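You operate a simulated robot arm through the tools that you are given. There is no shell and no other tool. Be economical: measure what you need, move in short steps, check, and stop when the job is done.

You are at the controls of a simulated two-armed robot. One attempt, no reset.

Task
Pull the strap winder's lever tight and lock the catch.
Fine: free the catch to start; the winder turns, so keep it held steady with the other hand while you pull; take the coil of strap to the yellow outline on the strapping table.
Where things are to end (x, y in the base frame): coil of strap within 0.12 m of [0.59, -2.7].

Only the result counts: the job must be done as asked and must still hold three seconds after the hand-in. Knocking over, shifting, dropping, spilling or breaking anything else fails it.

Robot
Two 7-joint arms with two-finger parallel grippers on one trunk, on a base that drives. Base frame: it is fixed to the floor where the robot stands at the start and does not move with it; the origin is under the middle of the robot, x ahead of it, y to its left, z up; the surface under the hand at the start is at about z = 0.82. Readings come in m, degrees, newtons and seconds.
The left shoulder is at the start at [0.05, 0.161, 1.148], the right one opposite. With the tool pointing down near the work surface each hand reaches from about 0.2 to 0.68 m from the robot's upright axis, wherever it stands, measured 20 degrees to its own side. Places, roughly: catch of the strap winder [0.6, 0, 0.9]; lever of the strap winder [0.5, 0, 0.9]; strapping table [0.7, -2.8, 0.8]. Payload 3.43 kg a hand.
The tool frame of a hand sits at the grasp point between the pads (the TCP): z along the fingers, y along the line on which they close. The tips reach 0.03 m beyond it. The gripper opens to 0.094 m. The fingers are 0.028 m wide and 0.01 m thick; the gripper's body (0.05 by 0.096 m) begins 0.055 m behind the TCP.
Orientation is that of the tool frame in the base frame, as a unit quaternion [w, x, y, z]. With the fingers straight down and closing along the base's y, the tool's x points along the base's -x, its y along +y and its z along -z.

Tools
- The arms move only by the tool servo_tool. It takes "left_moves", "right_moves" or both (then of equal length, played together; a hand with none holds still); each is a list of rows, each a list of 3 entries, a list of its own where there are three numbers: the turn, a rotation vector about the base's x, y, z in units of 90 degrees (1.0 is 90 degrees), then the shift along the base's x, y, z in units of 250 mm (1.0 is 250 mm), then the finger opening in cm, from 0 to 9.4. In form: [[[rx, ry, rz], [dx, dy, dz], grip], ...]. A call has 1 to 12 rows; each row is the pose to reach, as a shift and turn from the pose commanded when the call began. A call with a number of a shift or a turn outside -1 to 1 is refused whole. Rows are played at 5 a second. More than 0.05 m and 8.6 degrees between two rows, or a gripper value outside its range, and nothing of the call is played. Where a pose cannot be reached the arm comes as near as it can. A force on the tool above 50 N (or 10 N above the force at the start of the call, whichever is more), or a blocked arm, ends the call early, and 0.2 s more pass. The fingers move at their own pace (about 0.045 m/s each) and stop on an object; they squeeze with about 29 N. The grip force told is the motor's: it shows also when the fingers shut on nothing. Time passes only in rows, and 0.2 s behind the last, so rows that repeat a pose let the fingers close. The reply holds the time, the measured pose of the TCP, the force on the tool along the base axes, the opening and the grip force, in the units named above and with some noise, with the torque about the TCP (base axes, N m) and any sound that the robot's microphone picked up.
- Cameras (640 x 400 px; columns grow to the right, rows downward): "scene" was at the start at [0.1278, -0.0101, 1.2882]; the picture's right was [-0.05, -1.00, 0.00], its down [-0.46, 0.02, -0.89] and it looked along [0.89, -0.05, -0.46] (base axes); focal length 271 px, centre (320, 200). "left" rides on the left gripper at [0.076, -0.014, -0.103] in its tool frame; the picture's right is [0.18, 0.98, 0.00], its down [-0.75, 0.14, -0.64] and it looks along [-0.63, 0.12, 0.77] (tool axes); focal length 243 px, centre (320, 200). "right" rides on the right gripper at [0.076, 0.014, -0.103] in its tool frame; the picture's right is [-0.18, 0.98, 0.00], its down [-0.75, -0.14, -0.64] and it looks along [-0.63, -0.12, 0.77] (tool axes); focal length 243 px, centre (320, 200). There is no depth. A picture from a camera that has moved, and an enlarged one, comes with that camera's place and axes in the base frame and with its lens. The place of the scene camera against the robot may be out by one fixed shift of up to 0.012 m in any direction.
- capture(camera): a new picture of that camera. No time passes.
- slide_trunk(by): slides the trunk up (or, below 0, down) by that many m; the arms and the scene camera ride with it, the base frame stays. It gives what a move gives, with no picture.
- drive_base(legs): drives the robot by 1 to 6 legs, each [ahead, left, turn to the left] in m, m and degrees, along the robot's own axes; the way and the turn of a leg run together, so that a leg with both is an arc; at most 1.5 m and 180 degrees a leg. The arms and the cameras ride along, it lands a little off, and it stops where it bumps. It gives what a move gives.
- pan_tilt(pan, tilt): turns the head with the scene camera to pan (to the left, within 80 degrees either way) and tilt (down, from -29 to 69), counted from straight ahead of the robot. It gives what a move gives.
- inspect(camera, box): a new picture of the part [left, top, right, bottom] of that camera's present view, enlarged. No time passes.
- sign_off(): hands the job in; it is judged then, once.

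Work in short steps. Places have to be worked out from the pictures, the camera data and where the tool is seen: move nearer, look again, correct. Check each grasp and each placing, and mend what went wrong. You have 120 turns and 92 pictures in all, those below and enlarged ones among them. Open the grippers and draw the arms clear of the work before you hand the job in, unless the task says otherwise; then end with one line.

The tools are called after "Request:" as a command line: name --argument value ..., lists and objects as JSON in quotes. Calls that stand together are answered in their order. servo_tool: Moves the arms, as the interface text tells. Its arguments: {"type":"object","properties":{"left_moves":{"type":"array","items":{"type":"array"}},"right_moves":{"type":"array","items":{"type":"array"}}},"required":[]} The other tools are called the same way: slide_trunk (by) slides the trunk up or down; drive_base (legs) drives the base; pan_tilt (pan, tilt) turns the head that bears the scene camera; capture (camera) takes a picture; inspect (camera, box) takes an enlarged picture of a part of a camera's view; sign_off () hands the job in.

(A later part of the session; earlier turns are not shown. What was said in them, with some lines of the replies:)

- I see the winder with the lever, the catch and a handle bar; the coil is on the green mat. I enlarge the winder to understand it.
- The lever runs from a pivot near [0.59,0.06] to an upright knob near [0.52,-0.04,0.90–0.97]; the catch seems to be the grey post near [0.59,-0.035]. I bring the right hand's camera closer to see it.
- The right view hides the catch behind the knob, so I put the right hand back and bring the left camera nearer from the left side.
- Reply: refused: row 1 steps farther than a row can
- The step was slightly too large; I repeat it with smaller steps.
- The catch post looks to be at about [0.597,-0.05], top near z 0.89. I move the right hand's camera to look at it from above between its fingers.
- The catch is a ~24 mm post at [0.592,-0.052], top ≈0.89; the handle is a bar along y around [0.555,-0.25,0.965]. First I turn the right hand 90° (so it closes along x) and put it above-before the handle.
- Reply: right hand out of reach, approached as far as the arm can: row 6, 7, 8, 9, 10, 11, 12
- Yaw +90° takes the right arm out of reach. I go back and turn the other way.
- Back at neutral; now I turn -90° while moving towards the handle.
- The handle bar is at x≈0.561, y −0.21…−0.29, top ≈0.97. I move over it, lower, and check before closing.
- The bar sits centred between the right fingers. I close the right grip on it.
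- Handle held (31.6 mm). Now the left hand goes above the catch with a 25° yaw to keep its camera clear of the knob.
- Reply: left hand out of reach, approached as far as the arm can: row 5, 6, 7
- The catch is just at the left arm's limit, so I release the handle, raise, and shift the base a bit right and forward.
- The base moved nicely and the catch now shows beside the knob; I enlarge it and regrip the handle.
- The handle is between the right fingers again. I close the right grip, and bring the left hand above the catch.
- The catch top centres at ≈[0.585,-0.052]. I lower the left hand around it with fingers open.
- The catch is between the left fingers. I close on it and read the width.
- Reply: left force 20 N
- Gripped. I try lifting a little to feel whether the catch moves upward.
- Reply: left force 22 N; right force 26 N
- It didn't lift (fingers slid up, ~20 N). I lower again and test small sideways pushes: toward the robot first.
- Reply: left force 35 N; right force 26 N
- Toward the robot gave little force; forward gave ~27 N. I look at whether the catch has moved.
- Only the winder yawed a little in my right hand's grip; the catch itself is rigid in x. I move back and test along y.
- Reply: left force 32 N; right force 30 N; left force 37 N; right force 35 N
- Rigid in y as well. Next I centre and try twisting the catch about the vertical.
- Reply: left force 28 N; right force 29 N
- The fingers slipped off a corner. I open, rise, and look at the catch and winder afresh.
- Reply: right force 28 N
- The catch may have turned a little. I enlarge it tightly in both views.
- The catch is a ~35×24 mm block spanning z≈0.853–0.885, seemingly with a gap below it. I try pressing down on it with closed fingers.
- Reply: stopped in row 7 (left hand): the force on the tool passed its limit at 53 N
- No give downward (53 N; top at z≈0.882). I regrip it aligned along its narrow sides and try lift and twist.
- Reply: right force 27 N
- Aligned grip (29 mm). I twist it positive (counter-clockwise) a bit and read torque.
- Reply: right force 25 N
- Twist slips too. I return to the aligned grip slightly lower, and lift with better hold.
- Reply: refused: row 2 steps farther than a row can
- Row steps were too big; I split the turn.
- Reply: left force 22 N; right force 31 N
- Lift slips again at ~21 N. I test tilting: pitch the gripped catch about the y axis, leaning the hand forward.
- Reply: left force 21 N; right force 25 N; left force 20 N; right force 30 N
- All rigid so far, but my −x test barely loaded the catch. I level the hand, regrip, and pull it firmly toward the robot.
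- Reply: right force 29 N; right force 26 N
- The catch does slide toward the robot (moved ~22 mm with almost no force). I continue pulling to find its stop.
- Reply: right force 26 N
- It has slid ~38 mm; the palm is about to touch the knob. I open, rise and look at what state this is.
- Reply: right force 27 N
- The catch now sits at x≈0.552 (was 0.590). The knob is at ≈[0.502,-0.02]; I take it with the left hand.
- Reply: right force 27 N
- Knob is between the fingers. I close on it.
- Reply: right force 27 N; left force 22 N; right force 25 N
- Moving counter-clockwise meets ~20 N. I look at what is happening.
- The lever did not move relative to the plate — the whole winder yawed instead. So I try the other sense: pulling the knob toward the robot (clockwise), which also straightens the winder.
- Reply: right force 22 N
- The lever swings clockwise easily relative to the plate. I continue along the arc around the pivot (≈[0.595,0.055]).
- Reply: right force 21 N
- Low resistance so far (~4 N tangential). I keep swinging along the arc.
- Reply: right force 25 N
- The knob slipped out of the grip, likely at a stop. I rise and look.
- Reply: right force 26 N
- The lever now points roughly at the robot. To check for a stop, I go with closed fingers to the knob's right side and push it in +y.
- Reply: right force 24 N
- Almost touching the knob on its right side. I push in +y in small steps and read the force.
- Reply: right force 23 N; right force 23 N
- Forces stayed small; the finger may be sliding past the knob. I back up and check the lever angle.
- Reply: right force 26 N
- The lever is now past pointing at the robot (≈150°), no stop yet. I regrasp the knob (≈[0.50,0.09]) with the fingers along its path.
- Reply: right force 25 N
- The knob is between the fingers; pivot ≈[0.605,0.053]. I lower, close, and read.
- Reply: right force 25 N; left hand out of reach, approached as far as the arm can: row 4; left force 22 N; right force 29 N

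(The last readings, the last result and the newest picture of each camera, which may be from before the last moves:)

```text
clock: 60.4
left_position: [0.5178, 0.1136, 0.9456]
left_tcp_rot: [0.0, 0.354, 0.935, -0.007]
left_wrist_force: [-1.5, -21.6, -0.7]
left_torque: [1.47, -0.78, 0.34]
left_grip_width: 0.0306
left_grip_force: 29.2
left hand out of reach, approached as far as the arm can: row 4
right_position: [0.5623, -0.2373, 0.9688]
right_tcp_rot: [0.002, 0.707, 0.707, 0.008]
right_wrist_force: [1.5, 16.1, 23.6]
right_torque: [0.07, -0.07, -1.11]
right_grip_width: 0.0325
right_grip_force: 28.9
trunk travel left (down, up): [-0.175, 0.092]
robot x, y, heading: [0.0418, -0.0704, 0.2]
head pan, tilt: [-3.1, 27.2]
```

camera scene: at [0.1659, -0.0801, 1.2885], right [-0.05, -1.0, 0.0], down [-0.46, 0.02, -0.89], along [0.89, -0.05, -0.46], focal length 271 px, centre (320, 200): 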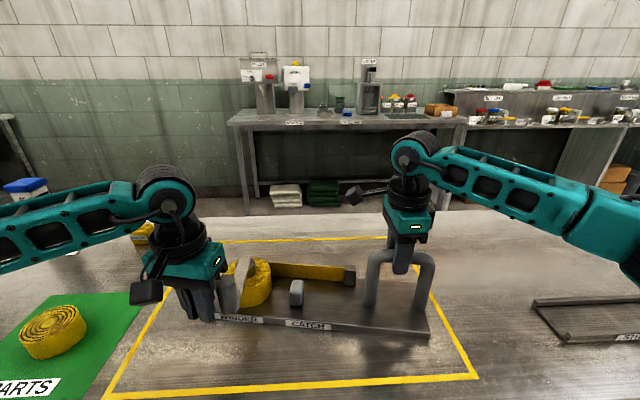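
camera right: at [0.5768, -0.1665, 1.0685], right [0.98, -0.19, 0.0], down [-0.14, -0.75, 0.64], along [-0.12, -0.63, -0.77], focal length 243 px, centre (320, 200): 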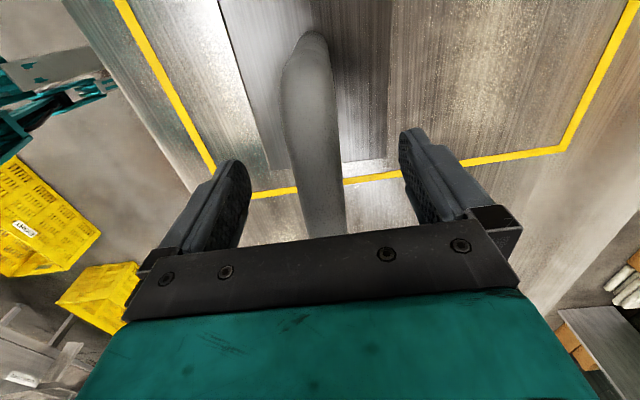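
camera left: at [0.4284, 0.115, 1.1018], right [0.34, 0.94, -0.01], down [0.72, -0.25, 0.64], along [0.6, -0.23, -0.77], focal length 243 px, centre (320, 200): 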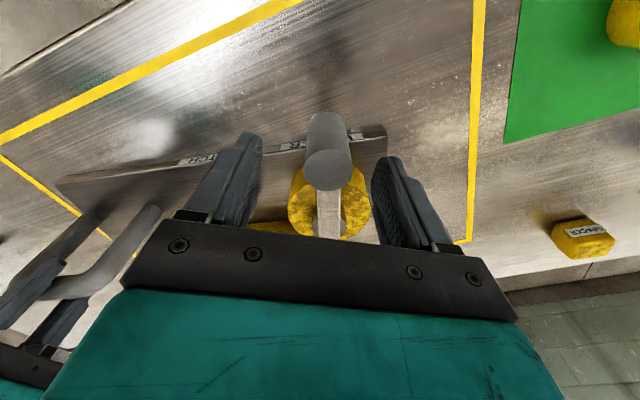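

Now ~22 N resists. I check whether the lever reached a stop or the winder is being dragged.

Request:
inspect --camera "scene" --box '[170, 220, 430, 360]'

Request:
capture --camera "left"

```text
2.46 times, centred on (300, 290) of scene
camera zoom: at [0.1661, -0.0798, 1.2883], right [-0.05, -1.0, 0.0], down [-0.46, 0.02, -0.89], along [0.89, -0.05, -0.46], focal length 666 px, centre (369, -22)
```

zoom: 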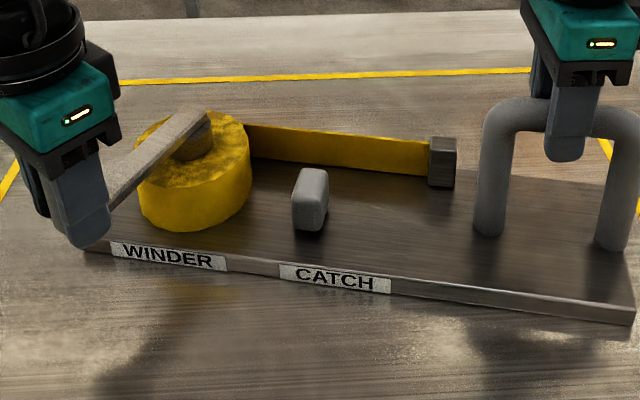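

```text
32 pictures are left
camera left: at [0.4513, 0.154, 1.049], right [0.51, 0.86, -0.01], down [0.66, -0.39, 0.64], along [0.55, -0.34, -0.76], focal length 243 px, centre (320, 200)
```

left: 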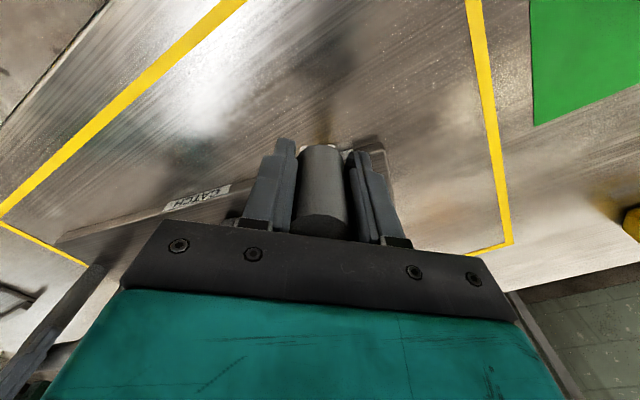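

The lever has hit its stop (the winder now yaws instead, about 7° off). Holding the knob, I swing the winder back about the handle to its starting angle.

Request:
servo_tool --left_moves '[[[0, 0, 0.013], [-0.03, 0.0, 0], 1], [[0, 0, 0.026], [-0.06, -0.004, 0], 1], [[0, 0, 0.04], [-0.09, -0.01, 0], 1], [[0, 0, 0.053], [-0.12, -0.015, 0], 1], [[0, 0, 0.066], [-0.15, -0.02, 0], 1], [[0, 0, 0.078], [-0.172, -0.02, 0], 1]]'

Request:
inspect --camera "scene" --box '[170, 220, 430, 360]'

```text
clock: 61.8
left_position: [0.4759, 0.1092, 0.9457]
left_tcp_rot: [0.003, 0.294, 0.956, -0.006]
left_wrist_force: [9.5, -24.7, 0.3]
left_torque: [1.8, -0.63, 0.14]
left_grip_width: 0.0301
left_grip_force: 28.7
right_position: [0.5626, -0.2387, 0.9689]
right_tcp_rot: [0.001, 0.708, 0.706, 0.006]
right_wrist_force: [-13.7, 16.4, 29.6]
right_torque: [-0.24, 0.24, -0.55]
right_grip_width: 0.0285
right_grip_force: 28.8
trunk travel left (down, up): [-0.175, 0.092]
robot x, y, heading: [0.042, -0.0682, 0.3]
head pan, tilt: [-3.1, 27.2]
```

```text
2.46 times, centred on (300, 290) of scene
camera zoom: at [0.1651, -0.0798, 1.2886], right [-0.05, -1.0, 0.0], down [-0.45, 0.02, -0.89], along [0.89, -0.05, -0.46], focal length 666 px, centre (369, -22)
```

zoom: 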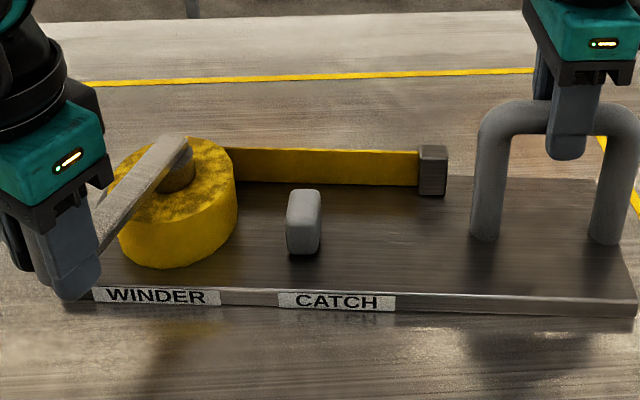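

The winder is back in line, lever held at its stop with ~25 N. I release the knob and check that the lever stays.

Request:
servo_tool --left_moves '[[[0, 0, 0], [0, 0, 0], 5], [[0, 0, 0], [0, 0, 0], 7], [[0, 0, 0], [0, 0, 0.1], 7], [[0, 0, 0], [-0.03, 0.0, 0.25], 7], [[0, 0, 0.09], [-0.03, 0.0, 0.42], 5], [[0, 0, 0.18], [-0.03, 0, 0.45], 3]]'

Request:
inspect --camera "scene" --box '[170, 220, 430, 360]'

```text
clock: 63.1
left_position: [0.467, 0.1122, 1.0577]
left_tcp_rot: [0.0, 0.156, 0.988, -0.005]
left_wrist_force: [-0.2, 0.6, -0.1]
left_torque: [0.02, 0.0, 0.01]
left_grip_width: 0.0296
left_grip_force: 0.2
right_position: [0.5628, -0.2411, 0.9694]
right_tcp_rot: [0.004, 0.709, 0.705, 0.006]
right_wrist_force: [-3.2, 2.2, 27.1]
right_torque: [-0.2, 0.08, -0.88]
right_grip_width: 0.0282
right_grip_force: 28.8
trunk travel left (down, up): [-0.175, 0.092]
robot x, y, heading: [0.0409, -0.0706, 0.1]
head pan, tilt: [-3.1, 27.2]
```

```text
2.46 times, centred on (300, 290) of scene
camera zoom: at [0.1648, -0.0788, 1.2886], right [-0.05, -1.0, 0.0], down [-0.45, 0.02, -0.89], along [0.89, -0.05, -0.45], focal length 666 px, centre (369, -22)
```

zoom: 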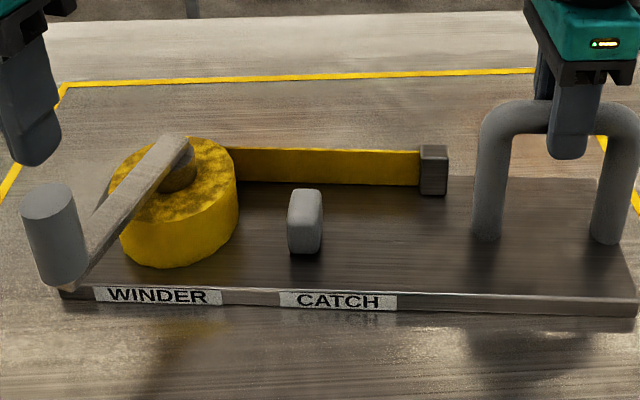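

The lever stays put. Now I bring closed left fingers in front of the catch to push it back (+x) to lock.

Request:
servo_tool --left_moves '[[[0, 0, 0.06], [0.03, -0.15, 0], 0], [[0, 0, 0.12], [0.06, -0.3, 0], 0], [[0, 0, 0.18], [0.09, -0.45, 0], 0], [[0, 0, 0.2], [0.11, -0.6, 0], 0], [[0, 0, 0.2], [0.12, -0.645, -0.1], 0], [[0, 0, 0.2], [0.12, -0.645, -0.25], 0], [[0, 0, 0.2], [0.12, -0.645, -0.4], 0], [[0, 0, 0.2], [0.12, -0.645, -0.55], 0], [[0, 0, 0.2], [0.12, -0.645, -0.69], 0]]'

Request:
capture --camera "left"

```text
clock: 65.2
left_position: [0.4985, -0.0487, 0.8881]
left_tcp_rot: [0.002, 0.001, 1.0, -0.006]
left_wrist_force: [-0.1, 0.7, 0.3]
left_torque: [0.02, 0.01, -0.01]
left_grip_width: 0.0
left_grip_force: 29.2
right_position: [0.563, -0.2404, 0.9692]
right_tcp_rot: [0.004, 0.709, 0.705, 0.006]
right_wrist_force: [-2.7, -1.3, 27.5]
right_torque: [0.12, 0.05, -0.63]
right_grip_width: 0.0284
right_grip_force: 28.9
trunk travel left (down, up): [-0.175, 0.092]
robot x, y, heading: [0.0407, -0.0687, -0.1]
head pan, tilt: [-3.1, 27.2]
```

```text
29 pictures are left
camera left: at [0.4199, -0.0628, 0.991], right [-0.18, 0.98, -0.01], down [0.75, 0.15, 0.64], along [0.63, 0.11, -0.77], focal length 243 px, centre (320, 200)
```

left: 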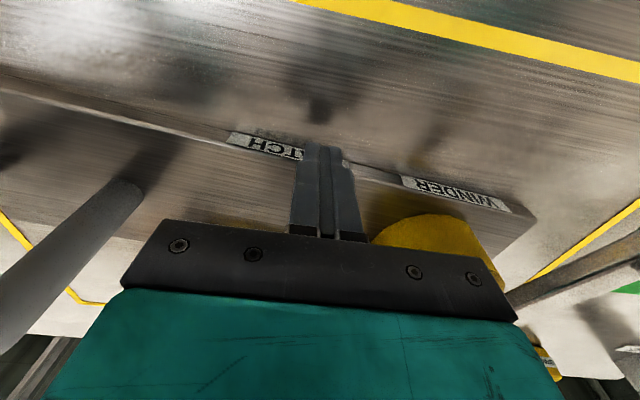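

Positioned in front of the catch. I push forward in small steps until it stops.

Request:
servo_tool --left_moves '[[[0, 0, 0], [0.05, 0, -0.01], 0], [[0, 0, 0], [0.1, 0, -0.01], 0], [[0, 0, 0], [0.14, 0, -0.01], 0], [[0, 0, 0], [0.18, 0, -0.01], 0], [[0, 0, 0], [0.22, 0, -0.01], 0], [[0, 0, 0], [0.25, 0, -0.01], 0]]'

Request:
inspect --camera "scene" --box '[170, 220, 430, 360]'

```text
clock: 66.5
left_position: [0.5596, -0.0509, 0.8848]
left_tcp_rot: [0.002, 0.0, 1.0, -0.005]
left_wrist_force: [-0.5, -0.5, 0.0]
left_torque: [0.01, -0.03, -0.01]
left_grip_width: 0.0
left_grip_force: 28.9
right_position: [0.5633, -0.2396, 0.9697]
right_tcp_rot: [0.003, 0.709, 0.705, 0.006]
right_wrist_force: [-2.1, -1.6, 26.8]
right_torque: [-0.02, -0.05, -0.78]
right_grip_width: 0.0281
right_grip_force: 28.9
trunk travel left (down, up): [-0.175, 0.092]
robot x, y, heading: [0.0447, -0.0724, 0.1]
head pan, tilt: [-3.1, 27.2]
```

```text
2.46 times, centred on (300, 290) of scene
camera zoom: at [0.1649, -0.0793, 1.2886], right [-0.05, -1.0, 0.0], down [-0.45, 0.02, -0.89], along [0.89, -0.05, -0.45], focal length 666 px, centre (369, -22)
```

zoom: 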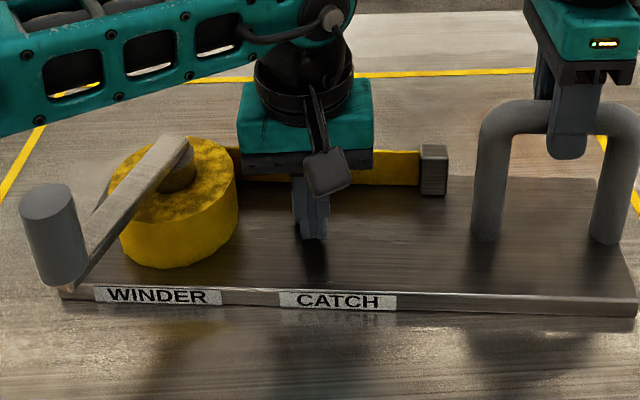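

The catch slides without force. I push on until it stops.

Request:
servo_tool --left_moves '[[[0, 0, 0], [0.02, 0, 0], 0], [[0, 0, 0], [0.04, 0, 0], 0], [[0, 0, 0], [0.06, 0, 0], 0]]'

Request:
servo_tool --left_moves '[[[0, 0, 0], [0.015, 0, 0], 0], [[0, 0, 0], [0.03, 0, 0], 0]]'

```text
clock: 67.3
left_position: [0.5735, -0.0525, 0.8841]
left_tcp_rot: [0.0, 0.002, 1.0, -0.006]
left_wrist_force: [-18.2, -0.1, 4.7]
left_torque: [0.03, 0.13, -0.06]
left_grip_width: 0.0
left_grip_force: 28.7
right_position: [0.5644, -0.2404, 0.9699]
right_tcp_rot: [0.005, 0.71, 0.704, 0.009]
right_wrist_force: [15.5, -1.8, 21.5]
right_torque: [-0.08, -0.09, -1.13]
right_grip_width: 0.0288
right_grip_force: 29.2
trunk travel left (down, up): [-0.175, 0.092]
robot x, y, heading: [0.0375, -0.0688, -0.2]
head pan, tilt: [-3.1, 27.2]
```

```text
clock: 68.0
left_position: [0.5821, -0.0527, 0.8835]
left_tcp_rot: [0.001, 0.0, 1.0, -0.004]
left_wrist_force: [-17.0, -1.6, 0.3]
left_torque: [-0.09, 0.23, -0.12]
left_grip_width: 0.0
left_grip_force: 28.9
right_position: [0.5646, -0.241, 0.9694]
right_tcp_rot: [0.005, 0.709, 0.705, 0.007]
right_wrist_force: [18.3, -5.0, 21.9]
right_torque: [0.08, -0.25, -1.1]
right_grip_width: 0.0301
right_grip_force: 29.4
trunk travel left (down, up): [-0.175, 0.092]
robot x, y, heading: [0.04, -0.0715, -0.0]
head pan, tilt: [-3.1, 27.2]
```

The catch hit its stop (18 N), then the winder began to yaw. I withdraw and look.

Request:
servo_tool --left_moves '[[[0, 0, 0], [-0.06, 0, 0], 0], [[0, 0, 0], [-0.1, 0, 0.15], 0], [[0, 0, 0], [-0.1, 0, 0.33], 0], [[0, 0, 0], [-0.1, 0, 0.52], 2], [[0, 0, 0], [-0.1, 0.15, 0.7], 4], [[0, 0, 0], [-0.1, 0.3, 0.75], 5]]'

Request:
inspect --camera "scene" --box '[170, 220, 430, 360]'

```text
refused: row 5 steps farther than a row can; nothing moved
```

```text
2.46 times, centred on (300, 290) of scene
camera zoom: at [0.1659, -0.0799, 1.2884], right [-0.05, -1.0, 0.0], down [-0.46, 0.02, -0.89], along [0.89, -0.05, -0.46], focal length 666 px, centre (369, -22)
```

zoom: 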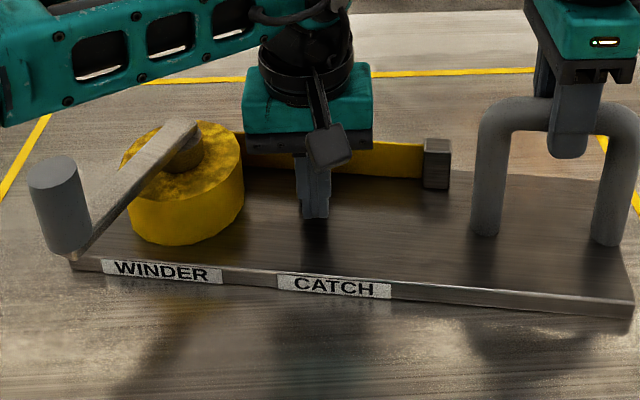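

I withdraw with smaller steps.

Request:
servo_tool --left_moves '[[[0, 0, 0], [-0.06, 0, 0], 0], [[0, 0, 0], [-0.1, 0, 0.15], 0], [[0, 0, 0], [-0.1, 0, 0.33], 0], [[0, 0, 0], [-0.1, 0, 0.5], 2], [[0, 0, 0], [-0.15, 0.1, 0.65], 4], [[0, 0, 0], [-0.3, 0.15, 0.7], 5], [[0, 0, 0], [-0.4, 0.28, 0.7], 6]]'

Request:
inspect --camera "scene" --box '[170, 220, 430, 360]'

Request:
capture --camera "left"

```text
clock: 69.5
left_position: [0.4851, 0.0197, 1.058]
left_tcp_rot: [0.001, 0.0, 1.0, -0.004]
left_wrist_force: [1.0, -0.4, -0.1]
left_torque: [0.03, -0.02, 0.03]
left_grip_width: 0.06
left_grip_force: 0.2
right_position: [0.5639, -0.2406, 0.9691]
right_tcp_rot: [0.003, 0.71, 0.705, 0.006]
right_wrist_force: [7.5, -4.3, 27.4]
right_torque: [-0.64, -0.01, -0.99]
right_grip_width: 0.0301
right_grip_force: 28.9
trunk travel left (down, up): [-0.175, 0.092]
robot x, y, heading: [0.0385, -0.0712, -0.2]
head pan, tilt: [-3.1, 27.2]
```

```text
2.46 times, centred on (300, 290) of scene
camera zoom: at [0.1659, -0.0796, 1.2885], right [-0.05, -1.0, 0.0], down [-0.46, 0.02, -0.89], along [0.89, -0.05, -0.46], focal length 666 px, centre (369, -22)
```

zoom: 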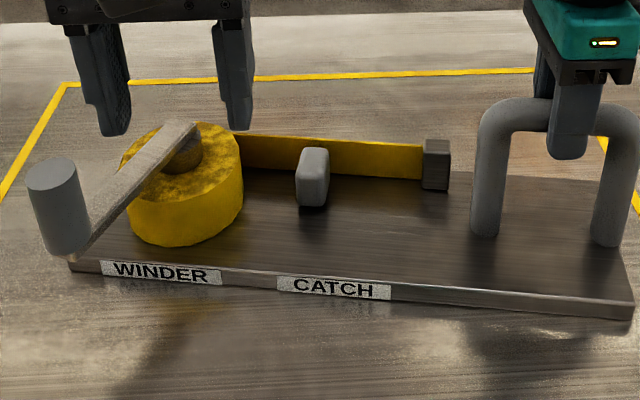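

```text
25 pictures are left
camera left: at [0.4062, 0.0061, 1.1613], right [-0.18, 0.98, -0.01], down [0.75, 0.15, 0.64], along [0.63, 0.11, -0.77], focal length 243 px, centre (320, 200)
```

left: 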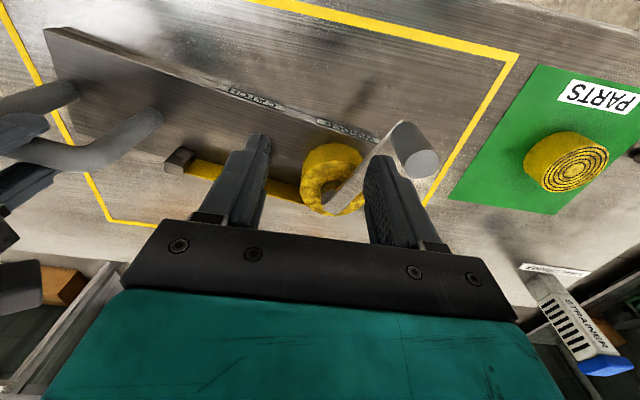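

The catch is back at its locked place against the strap, lever still tight. I regrasp the knob (≈[0.497,0.108]) to swing the winder the last ~4° back and confirm tightness.

Request:
servo_tool --left_moves '[[[0, 0, -0.08], [0.02, 0.1, 0], 7], [[0, 0, -0.16], [0.04, 0.2, 0], 7], [[0, 0, -0.24], [0.05, 0.3, 0], 7], [[0, 0, -0.25], [0.05, 0.352, 0], 7], [[0, 0, -0.25], [0.05, 0.352, -0.15], 7], [[0, 0, -0.25], [0.05, 0.352, -0.3], 7], [[0, 0, -0.25], [0.05, 0.352, -0.44], 7]]'

Request:
capture --camera "left"

```text
clock: 71.2
left_position: [0.4968, 0.1079, 0.9484]
left_tcp_rot: [0.001, 0.195, 0.981, -0.005]
left_wrist_force: [-0.5, 0.4, -0.6]
left_torque: [-0.02, -0.01, 0.02]
left_grip_width: 0.07
left_grip_force: 0.2
right_position: [0.5621, -0.241, 0.9701]
right_tcp_rot: [0.004, 0.709, 0.705, 0.005]
right_wrist_force: [5.6, -5.8, 26.8]
right_torque: [0.11, -0.05, -0.83]
right_grip_width: 0.0303
right_grip_force: 28.8
trunk travel left (down, up): [-0.175, 0.092]
robot x, y, heading: [0.0392, -0.0696, -0.1]
head pan, tilt: [-3.1, 27.2]
```

```text
24 pictures are left
camera left: at [0.419, 0.124, 1.0519], right [0.21, 0.98, -0.01], down [0.75, -0.15, 0.64], along [0.63, -0.14, -0.77], focal length 243 px, centre (320, 200)
```

left: 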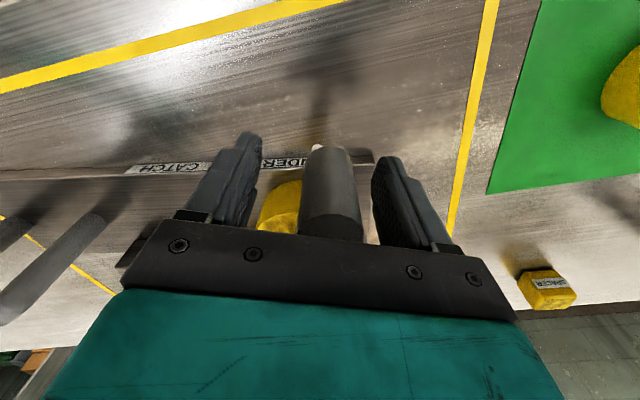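

Knob between the fingers. I close, press toward tight (+y a bit), and swing the winder back.

Request:
servo_tool --left_moves '[[[0, 0, 0], [0, 0, 0], 4], [[0, 0, 0], [0, 0, 0], 2], [[0, 0, 0], [0, 0, 0], 1], [[0, 0, 0], [0, 0, 0], 1], [[0, 0, 0.01], [-0.01, 0.03, 0], 1], [[0, 0, 0.02], [-0.04, 0.04, 0], 1], [[0, 0, 0.03], [-0.07, 0.04, 0], 1], [[0, 0, 0.04], [-0.1, 0.035, 0], 1], [[0, 0, 0.04], [-0.1, 0.035, 0], 1]]'

Request:
inspect --camera "scene" --box '[170, 220, 430, 360]'

```text
clock: 73.2
left_position: [0.4717, 0.1153, 0.949]
left_tcp_rot: [0.002, 0.166, 0.986, -0.007]
left_wrist_force: [9.1, -28.2, 0.2]
left_torque: [1.58, 0.56, -0.02]
left_grip_width: 0.03
left_grip_force: 29.0
right_position: [0.5611, -0.2379, 0.9689]
right_tcp_rot: [0.001, 0.708, 0.706, 0.008]
right_wrist_force: [-13.8, 22.9, 28.4]
right_torque: [0.09, 0.13, -0.75]
right_grip_width: 0.0282
right_grip_force: 28.5
trunk travel left (down, up): [-0.175, 0.092]
robot x, y, heading: [0.0383, -0.0729, 0.0]
head pan, tilt: [-3.1, 27.2]
```

```text
2.46 times, centred on (300, 290) of scene
camera zoom: at [0.1649, -0.0797, 1.2886], right [-0.05, -1.0, 0.0], down [-0.45, 0.02, -0.89], along [0.89, -0.05, -0.45], focal length 666 px, centre (369, -22)
```

zoom: 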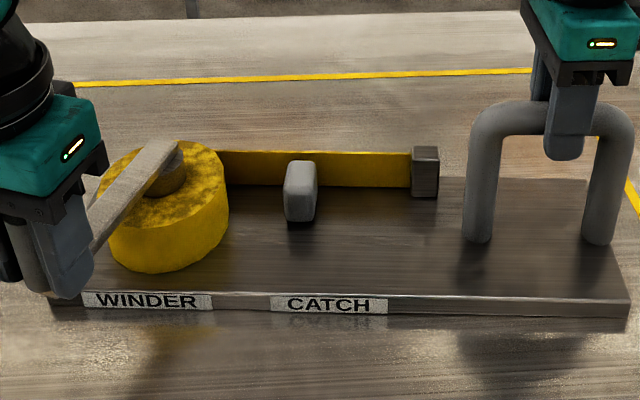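

The lever is firm at its stop (28 N), catch home, winder aligned. I release both hands and rise.

Request:
servo_tool --left_moves '[[[0, 0, 0], [0, 0, 0], 5], [[0, 0, 0], [0, 0, 0], 7], [[0, 0, 0], [0, 0, 0.1], 7], [[0, 0, 0], [0, 0, 0.25], 7], [[0, 0, 0], [0, 0, 0.42], 7], [[0, 0, 0], [0, 0.15, 0.5], 7]]' --right_moves '[[[0, 0, 0], [0, 0, 0], 5], [[0, 0, 0], [0, 0, 0], 9.4], [[0, 0, 0], [0, 0, 0], 9.4], [[0, 0, 0], [0, 0, 0.1], 9.4], [[0, 0, 0], [0, 0, 0.25], 9.4], [[0, 0, 0], [0, 0, 0.4], 9.4]]'

Request:
capture --camera "scene"

Request:
capture --camera "left"

```text
clock: 74.5
left_position: [0.4696, 0.1558, 1.0728]
left_tcp_rot: [0.0, 0.164, 0.986, -0.006]
left_wrist_force: [0.4, 0.0, 0.2]
left_torque: [-0.02, 0.01, -0.01]
left_grip_width: 0.0702
left_grip_force: 0.0
right_position: [0.5644, -0.2424, 1.0652]
right_tcp_rot: [0.002, 0.709, 0.705, 0.003]
right_wrist_force: [0.8, 0.8, -0.3]
right_torque: [-0.03, -0.02, -0.02]
right_grip_width: 0.0944
right_grip_force: 0.0
trunk travel left (down, up): [-0.175, 0.092]
robot x, y, heading: [0.043, -0.0654, -0.2]
head pan, tilt: [-3.1, 27.2]
```

```text
22 pictures are left
camera scene: at [0.167, -0.079, 1.2882], right [-0.05, -1.0, 0.0], down [-0.46, 0.02, -0.89], along [0.89, -0.05, -0.46], focal length 271 px, centre (320, 200)
```

scene: 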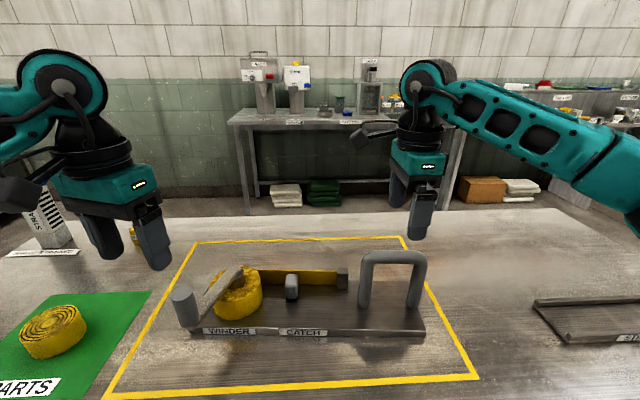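

```text
21 pictures are left
camera left: at [0.3921, 0.1674, 1.1755], right [0.14, 0.99, -0.01], down [0.76, -0.1, 0.64], along [0.63, -0.1, -0.77], focal length 243 px, centre (320, 200)
```

left: 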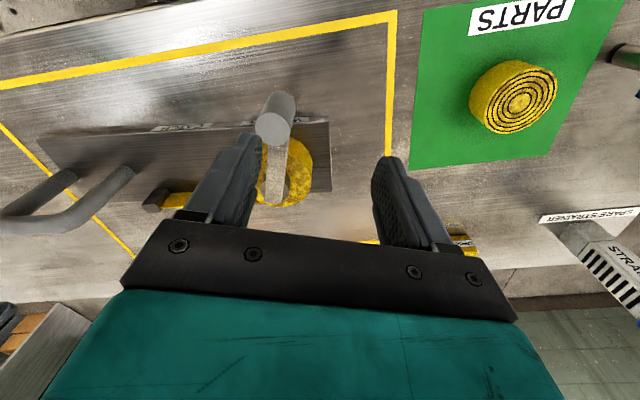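

Winder done. The coil is at ≈[0.52,0.386], ~80 mm wide, on the mat. The left hand goes above it while the right arm is tucked back.

Request:
servo_tool --left_moves '[[[0, 0, 0.04], [0.03, 0.15, 0], 9.4], [[0, 0, 0.08], [0.07, 0.31, 0], 9.4], [[0, 0, 0.12], [0.1, 0.47, 0], 9.4], [[0, 0, 0.16], [0.14, 0.62, 0], 9.4], [[0, 0, 0.2], [0.17, 0.78, 0], 9.4], [[0, 0, 0.21], [0.2, 0.92, -0.05], 9.4], [[0, 0, 0.21], [0.2, 0.92, -0.1], 9.4]]' --right_moves '[[[0, 0, 0], [0, 0, 0.1], 9.4], [[0, 0, 0], [-0.1, 0, 0.2], 9.4], [[0, 0, 0], [-0.25, 0, 0.3], 9.4], [[0, 0, 0], [-0.4, 0, 0.3], 9.4], [[0, 0, 0], [-0.55, 0, 0.3], 9.4], [[0, 0, 0], [-0.7, 0, 0.3], 9.4], [[0, 0, 0], [-0.7, 0, 0.3], 9.4]]'

Request:
capture --camera "left"

Request:
pan_tilt --pan -75 --tilt 25

Request:
capture --camera "scene"

```text
clock: 76.2
left_position: [0.5214, 0.384, 1.0465]
left_tcp_rot: [0.001, 0.0, 1.0, -0.005]
left_wrist_force: [-0.5, -0.6, 0.1]
left_torque: [0.03, -0.01, -0.01]
left_grip_width: 0.0941
left_grip_force: 0.0
right_position: [0.3884, -0.2416, 1.1375]
right_tcp_rot: [0.001, 0.709, 0.705, 0.004]
right_wrist_force: [0.2, -0.2, -0.6]
right_torque: [-0.01, 0.0, 0.01]
right_grip_width: 0.094
right_grip_force: 0.0
trunk travel left (down, up): [-0.175, 0.092]
robot x, y, heading: [0.0394, -0.0702, -0.0]
head pan, tilt: [-3.1, 27.2]
```

```text
20 pictures are left
camera left: at [0.4437, 0.3693, 1.1503], right [-0.18, 0.98, -0.01], down [0.75, 0.15, 0.64], along [0.63, 0.11, -0.77], focal length 243 px, centre (320, 200)
```

left: 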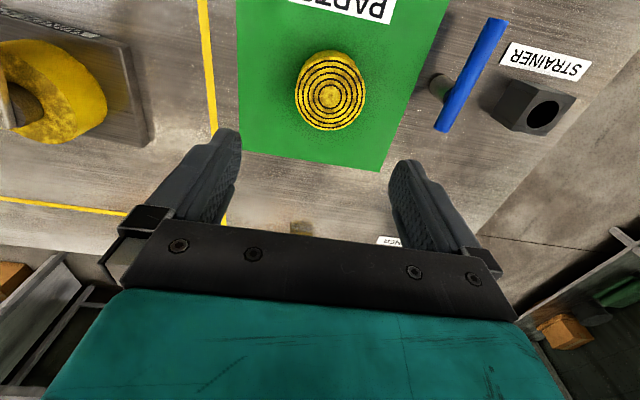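

```text
clock: 77.6
left_position: [0.521, 0.3826, 1.047]
left_tcp_rot: [0.001, -0.001, 1.0, -0.005]
left_wrist_force: [-0.4, 0.2, -0.4]
left_torque: [-0.02, 0.02, 0.0]
left_grip_width: 0.0941
left_grip_force: 0.1
right_position: [0.3883, -0.2409, 1.1387]
right_tcp_rot: [0.002, 0.709, 0.705, 0.002]
right_wrist_force: [-0.4, -0.6, -0.1]
right_torque: [0.0, 0.0, -0.02]
right_grip_width: 0.0939
right_grip_force: 0.1
trunk travel left (down, up): [-0.175, 0.092]
robot x, y, heading: [0.0389, -0.0664, -0.1]
head pan, tilt: [-75.0, 25.0]
```

```text
19 pictures are left
camera scene: at [0.1001, -0.1639, 1.2917], right [-0.97, -0.26, 0.0], down [-0.11, 0.41, -0.91], along [0.24, -0.88, -0.42], focal length 271 px, centre (320, 200)
```

scene: 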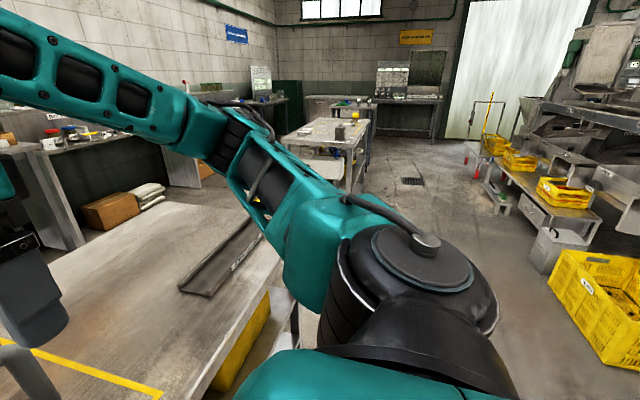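

The coil is at ≈[0.526,0.393]; the strapping table is down to the right with free floor beside it. I lower partly over the coil and recheck centring.

Request:
servo_tool --left_moves '[[[0, 0, 0], [0.02, 0.036, -0.12], 9.4], [[0, 0, 0], [0.02, 0.036, -0.25], 9.4], [[0, 0, 0], [0.02, 0.036, -0.4], 9.4], [[0, 0, 0], [0.02, 0.036, -0.45], 9.4], [[0, 0, 0], [0.02, 0.036, -0.45], 9.4]]'

Request:
capture --camera "left"

```text
clock: 78.8
left_position: [0.526, 0.393, 0.9351]
left_tcp_rot: [0.001, -0.001, 1.0, -0.005]
left_wrist_force: [-0.1, 0.0, 0.8]
left_torque: [0.03, 0.01, 0.03]
left_grip_width: 0.0942
left_grip_force: 0.1
right_position: [0.388, -0.2433, 1.139]
right_tcp_rot: [0.003, 0.709, 0.705, 0.003]
right_wrist_force: [0.2, -0.7, 0.8]
right_torque: [-0.03, -0.03, 0.01]
right_grip_width: 0.0939
right_grip_force: 0.0
trunk travel left (down, up): [-0.175, 0.092]
robot x, y, heading: [0.0409, -0.0714, 0.1]
head pan, tilt: [-75.0, 25.0]
```

```text
18 pictures are left
camera left: at [0.4485, 0.3799, 1.0388], right [-0.18, 0.98, -0.01], down [0.75, 0.15, 0.64], along [0.63, 0.11, -0.77], focal length 243 px, centre (320, 200)
```

left: 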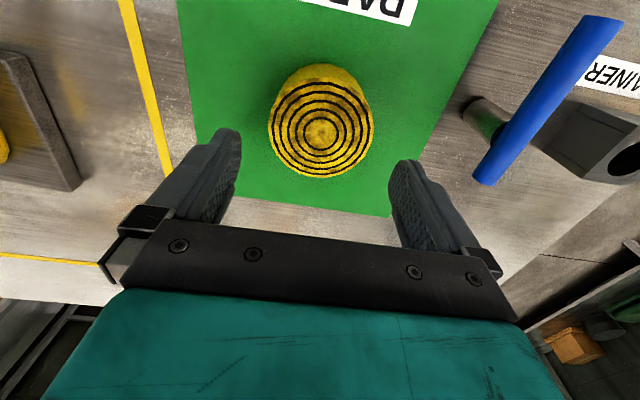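

Well centred in y. I lower the fingers around the coil to just above the mat (TCP z≈0.858) and close.

Request:
servo_tool --left_moves '[[[0, 0, 0], [0, 0.002, -0.1], 9.4], [[0, 0, 0], [0, 0.002, -0.2], 9.4], [[0, 0, 0], [0, 0.002, -0.26], 9.4], [[0, 0, 0], [0, 0.002, -0.308], 9.4], [[0, 0, 0], [0, 0.002, -0.308], 7], [[0, 0, 0], [0, 0.002, -0.308], 6], [[0, 0, 0], [0, 0.002, -0.308], 6]]'

Request:
capture --camera "left"

```text
clock: 80.4
left_position: [0.5251, 0.3931, 0.8581]
left_tcp_rot: [0.001, 0.0, 1.0, -0.006]
left_wrist_force: [1.0, -0.6, 0.2]
left_torque: [-0.02, -0.03, -0.02]
left_grip_width: 0.0809
left_grip_force: 29.0
right_position: [0.3885, -0.243, 1.1387]
right_tcp_rot: [0.001, 0.709, 0.705, 0.004]
right_wrist_force: [-0.3, -0.3, 0.2]
right_torque: [0.04, -0.04, -0.01]
right_grip_width: 0.0941
right_grip_force: 0.0
trunk travel left (down, up): [-0.175, 0.092]
robot x, y, heading: [0.04, -0.0684, -0.0]
head pan, tilt: [-75.0, 25.0]
```

```text
17 pictures are left
camera left: at [0.4486, 0.3803, 0.9618], right [-0.18, 0.98, -0.01], down [0.75, 0.15, 0.64], along [0.63, 0.11, -0.77], focal length 243 px, centre (320, 200)
```

left: 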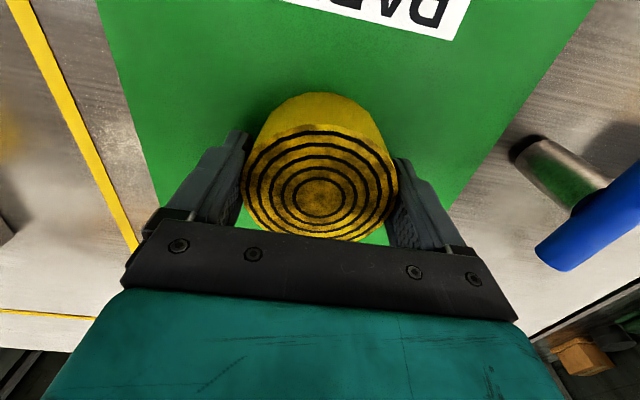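

Coil held (81 mm). I lift it and bring it in closer for driving.

Request:
servo_tool --left_moves '[[[0, 0, 0], [0, 0, 0.05], 6], [[0, 0, 0], [0, 0, 0.2], 6], [[0, 0, 0], [0, 0, 0.37], 6], [[0, 0, 0], [0, 0, 0.55], 6], [[0, 0, 0], [0, 0, 0.73], 6], [[0, 0, 0], [0, 0, 0.85], 6], [[0, 0, 0], [-0.13, -0.05, 0.88], 6], [[0, 0, 0], [-0.28, -0.1, 0.88], 6], [[0, 0, 0], [-0.42, -0.15, 0.88], 6], [[0, 0, 0], [-0.55, -0.2, 0.88], 6]]'

Request:
pan_tilt --pan -3 --tilt 35

Request:
capture --camera "scene"

```text
clock: 82.6
left_position: [0.3871, 0.3426, 1.0788]
left_tcp_rot: [0.0, 0.0, 1.0, -0.006]
left_wrist_force: [0.7, 0.8, -1.4]
left_torque: [0.02, 0.03, -0.01]
left_grip_width: 0.0808
left_grip_force: 29.2
right_position: [0.3889, -0.2416, 1.1387]
right_tcp_rot: [0.002, 0.709, 0.705, 0.004]
right_wrist_force: [0.1, 1.2, -0.7]
right_torque: [0.0, 0.0, 0.04]
right_grip_width: 0.094
right_grip_force: 0.0
trunk travel left (down, up): [-0.175, 0.092]
robot x, y, heading: [0.0405, -0.0689, -0.2]
head pan, tilt: [-75.0, 25.0]
```

```text
clock: 84.0
left_position: [0.3877, 0.3424, 1.0789]
left_tcp_rot: [0.001, 0.0, 1.0, -0.005]
left_wrist_force: [0.4, -0.8, -1.3]
left_torque: [0.03, 0.0, 0.02]
left_grip_width: 0.0809
left_grip_force: 29.5
right_position: [0.3883, -0.2416, 1.1379]
right_tcp_rot: [0.002, 0.709, 0.705, 0.003]
right_wrist_force: [-0.5, 0.5, 0.6]
right_torque: [0.03, -0.02, 0.0]
right_grip_width: 0.0938
right_grip_force: 0.0
trunk travel left (down, up): [-0.175, 0.092]
robot x, y, heading: [0.0363, -0.0699, 0.2]
head pan, tilt: [-3.0, 35.0]
```

```text
16 pictures are left
camera scene: at [0.1641, -0.0795, 1.276], right [-0.05, -1.0, 0.0], down [-0.57, 0.03, -0.82], along [0.82, -0.04, -0.57], focal length 271 px, centre (320, 200)
```

scene: 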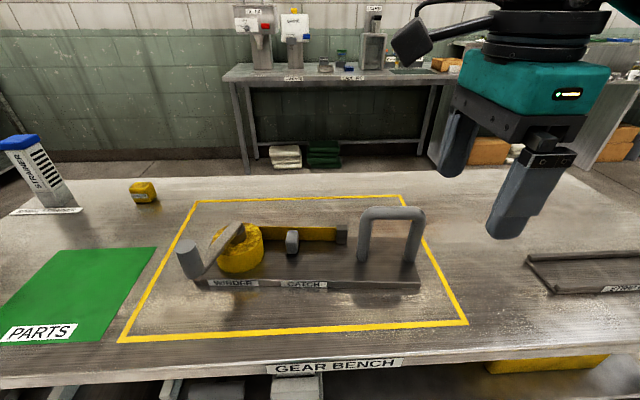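

The bench is in order and coil secured. I back off a bit and drive right toward the strapping table.

Request:
drive_base --legs '[[-0.2, 0, 0], [0, -1.4, 0], [0, -1.38, 0]]'

Request:
capture --camera "scene"

```text
clock: 109.6
left_position: [0.1582, -2.4466, 1.0778]
left_tcp_rot: [0.001, 0.006, 1.0, -0.005]
left_wrist_force: [-0.1, -0.5, -1.1]
left_torque: [-0.02, -0.02, -0.02]
left_grip_width: 0.0803
left_grip_force: 28.8
right_position: [0.1528, -3.0323, 1.1397]
right_tcp_rot: [0.002, 0.713, 0.701, 0.003]
right_wrist_force: [0.4, 0.3, -0.3]
right_torque: [-0.01, 0.01, -0.03]
right_grip_width: 0.0942
right_grip_force: 0.1
trunk travel left (down, up): [-0.175, 0.092]
robot x, y, heading: [-0.1942, -2.8546, -0.5]
head pan, tilt: [-3.0, 35.0]
```

```text
15 pictures are left
camera scene: at [-0.0701, -2.8671, 1.276], right [-0.06, -1.0, 0.0], down [-0.57, 0.04, -0.82], along [0.82, -0.05, -0.57], focal length 271 px, centre (320, 200)
```

scene: 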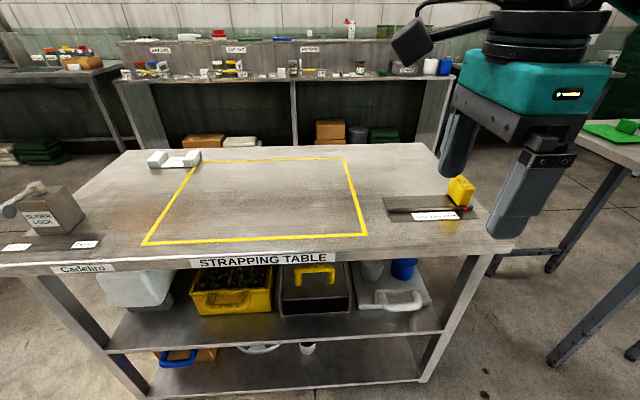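

The yellow outline centres near [0.6,-2.7]. I drive forward 0.2 m to bring it into reach.

Request:
drive_base --legs '[[0.2, 0, 0]]'

```text
clock: 111.2
left_position: [0.3578, -2.4492, 1.0778]
left_tcp_rot: [0.001, 0.006, 1.0, -0.005]
left_wrist_force: [1.0, -1.0, -1.2]
left_torque: [0.01, 0.02, 0.02]
left_grip_width: 0.0807
left_grip_force: 29.1
right_position: [0.3523, -3.0354, 1.1402]
right_tcp_rot: [0.002, 0.713, 0.701, 0.003]
right_wrist_force: [0.4, -0.3, -0.2]
right_torque: [0.0, 0.03, -0.01]
right_grip_width: 0.0938
right_grip_force: 0.0
trunk travel left (down, up): [-0.175, 0.092]
robot x, y, heading: [0.003, -2.86, -0.9]
head pan, tilt: [-3.0, 35.0]
```

I carry the coil over the target [0.59,-2.70] at height.

Request:
servo_tool --left_moves '[[[0, 0, 0], [0.116, -0.125, 0], 6], [[0, 0, 0], [0.232, -0.25, 0], 6], [[0, 0, 0], [0.348, -0.375, 0], 6], [[0, 0, 0], [0.464, -0.5, 0], 6], [[0, 0, 0], [0.58, -0.625, 0], 6], [[0, 0, 0], [0.696, -0.75, 0], 6], [[0, 0, 0], [0.812, -0.875, 0], 6], [[0, 0, 0], [0.92, -1, 0], 6], [[0, 0, 0], [0.92, -1, -0.1], 6]]'

Request:
capture --camera "scene"

Request:
capture --camera "left"

```text
clock: 113.2
left_position: [0.5892, -2.6992, 1.0521]
left_tcp_rot: [0.001, 0.006, 1.0, -0.005]
left_wrist_force: [-0.4, -0.9, -1.6]
left_torque: [-0.02, 0.0, 0.0]
left_grip_width: 0.0808
left_grip_force: 28.6
right_position: [0.3527, -3.0342, 1.1381]
right_tcp_rot: [0.002, 0.714, 0.701, 0.003]
right_wrist_force: [-0.3, 0.8, -0.6]
right_torque: [0.0, 0.02, 0.02]
right_grip_width: 0.0941
right_grip_force: 0.0
trunk travel left (down, up): [-0.175, 0.092]
robot x, y, heading: [0.0049, -2.8563, -0.8]
head pan, tilt: [-3.0, 35.0]
```

```text
14 pictures are left
camera scene: at [0.1293, -2.869, 1.276], right [-0.06, -1.0, 0.0], down [-0.57, 0.04, -0.82], along [0.82, -0.05, -0.57], focal length 271 px, centre (320, 200)
```

scene: 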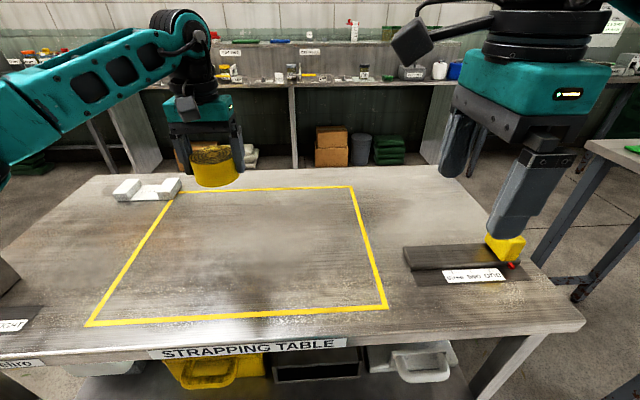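

```text
13 pictures are left
camera left: at [0.5112, -2.7125, 1.1553], right [-0.17, 0.99, -0.01], down [0.75, 0.14, 0.64], along [0.63, 0.1, -0.77], focal length 243 px, centre (320, 200)
```

left: 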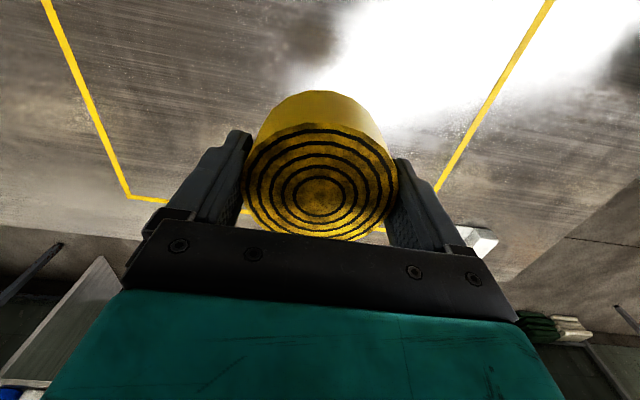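

Over the outline. I lower to just above the table.

Request:
servo_tool --left_moves '[[[0, 0, 0], [0, 0, -0.15], 6], [[0, 0, 0], [0, 0, -0.3], 6], [[0, 0, 0], [0, 0, -0.45], 6], [[0, 0, 0], [0, 0, -0.6], 6], [[0, 0, 0], [0, 0, -0.7], 6], [[0, 0, 0], [0, 0, -0.76], 6], [[0, 0, 0], [0, 0, -0.76], 6]]'

Request:
capture --camera "scene"

```text
clock: 114.8
left_position: [0.5869, -2.7, 0.8615]
left_tcp_rot: [0.0, 0.007, 1.0, -0.005]
left_wrist_force: [0.5, -0.7, -1.3]
left_torque: [-0.04, 0.0, 0.02]
left_grip_width: 0.0809
left_grip_force: 29.4
right_position: [0.3514, -3.0358, 1.1377]
right_tcp_rot: [0.001, 0.714, 0.701, 0.004]
right_wrist_force: [-0.5, -0.5, -0.3]
right_torque: [-0.02, 0.0, 0.01]
right_grip_width: 0.0941
right_grip_force: 0.1
trunk travel left (down, up): [-0.175, 0.092]
robot x, y, heading: [0.0072, -2.8561, -0.6]
head pan, tilt: [-3.0, 35.0]
```

```text
12 pictures are left
camera scene: at [0.1291, -2.8695, 1.276], right [-0.06, -1.0, 0.0], down [-0.57, 0.04, -0.82], along [0.82, -0.05, -0.57], focal length 271 px, centre (320, 200)
```

scene: 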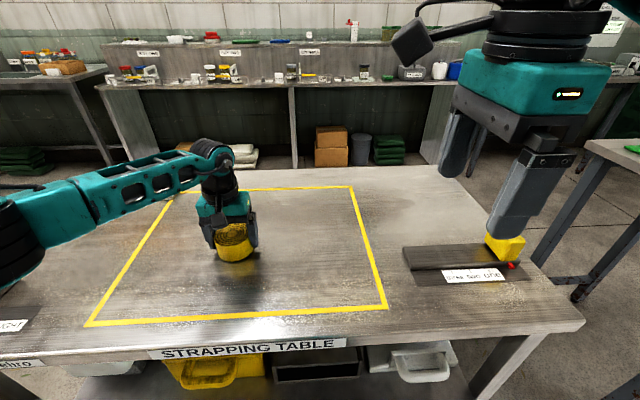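

No contact yet. I lower slowly in small steps until the force shows contact.

Request:
servo_tool --left_moves '[[[0, 0, 0], [0, 0, -0.02], 6], [[0, 0, 0], [0, 0, -0.04], 6], [[0, 0, 0], [0, 0, -0.05], 6], [[0, 0, 0], [0, 0, -0.06], 6]]'

```text
clock: 115.8
left_position: [0.589, -2.7006, 0.8518]
left_tcp_rot: [0.002, 0.007, 1.0, -0.005]
left_wrist_force: [3.6, -0.8, 18.9]
left_torque: [0.19, 0.1, 0.01]
left_grip_width: 0.0806
left_grip_force: 28.6
right_position: [0.3497, -3.0357, 1.1387]
right_tcp_rot: [0.002, 0.713, 0.701, 0.003]
right_wrist_force: [0.2, 0.2, -0.4]
right_torque: [0.02, -0.02, 0.01]
right_grip_width: 0.094
right_grip_force: 0.0
trunk travel left (down, up): [-0.175, 0.092]
robot x, y, heading: [0.006, -2.8554, -0.8]
head pan, tilt: [-3.0, 35.0]
```

Contact at 19 N: the coil rests on the table. I open and rise straight up.

Request:
servo_tool --left_moves '[[[0, 0, 0], [0, 0, 0.01], 7.8], [[0, 0, 0], [0, 0, 0.01], 9.4], [[0, 0, 0], [0, 0, 0.01], 9.4], [[0, 0, 0], [0, 0, 0.1], 9.4], [[0, 0, 0], [0, 0, 0.25], 9.4], [[0, 0, 0], [0, 0, 0.43], 9.4], [[0, 0, 0], [0, 0, 0.6], 9.4], [[0, 0, 0], [-0.15, 0.05, 0.7], 9.4], [[0, 0, 0], [-0.33, 0.1, 0.75], 9.4], [[0, 0, 0], [-0.5, 0.15, 0.75], 9.4]]'

Request:
capture --camera "scene"

```text
clock: 118.0
left_position: [0.4626, -2.6628, 1.036]
left_tcp_rot: [0.001, 0.006, 1.0, -0.004]
left_wrist_force: [-1.1, -0.3, 0.7]
left_torque: [0.0, -0.02, 0.01]
left_grip_width: 0.0941
left_grip_force: 0.0
right_position: [0.3506, -3.0345, 1.1392]
right_tcp_rot: [0.002, 0.714, 0.7, 0.004]
right_wrist_force: [-0.5, -0.2, 1.1]
right_torque: [0.01, 0.0, 0.03]
right_grip_width: 0.0939
right_grip_force: 0.0
trunk travel left (down, up): [-0.175, 0.092]
robot x, y, heading: [0.0026, -2.8605, -0.5]
head pan, tilt: [-3.0, 35.0]
```

```text
11 pictures are left
camera scene: at [0.1286, -2.8692, 1.2761], right [-0.06, -1.0, 0.0], down [-0.57, 0.04, -0.82], along [0.82, -0.05, -0.57], focal length 271 px, centre (320, 200)
```

scene: 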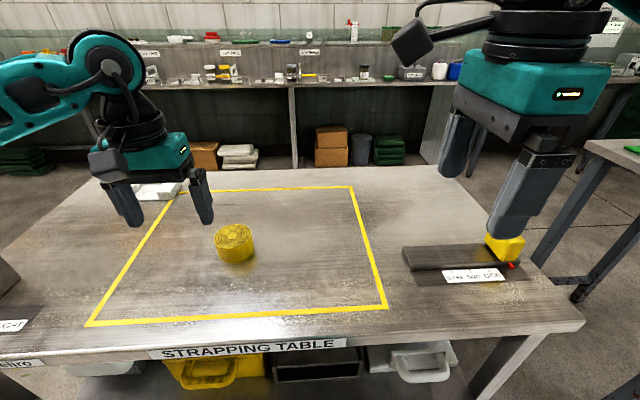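

The coil stands upright within the outline at ≈[0.59,-2.70], both grippers are open and clear, and the winder was left tight with the catch home. I hand in.

Request:
sign_off

```text
The job is handed in.
```

I pulled the winder's lever to its stop and it stayed there after release. The catch is pushed back to its locked stop, and the coil is inside the yellow outline at about [0.59, -2.70]. The winder swung several degrees while I worked, because my grip on the handle did not hold it fully steady. I turned it back to about its starting angle before letting go.
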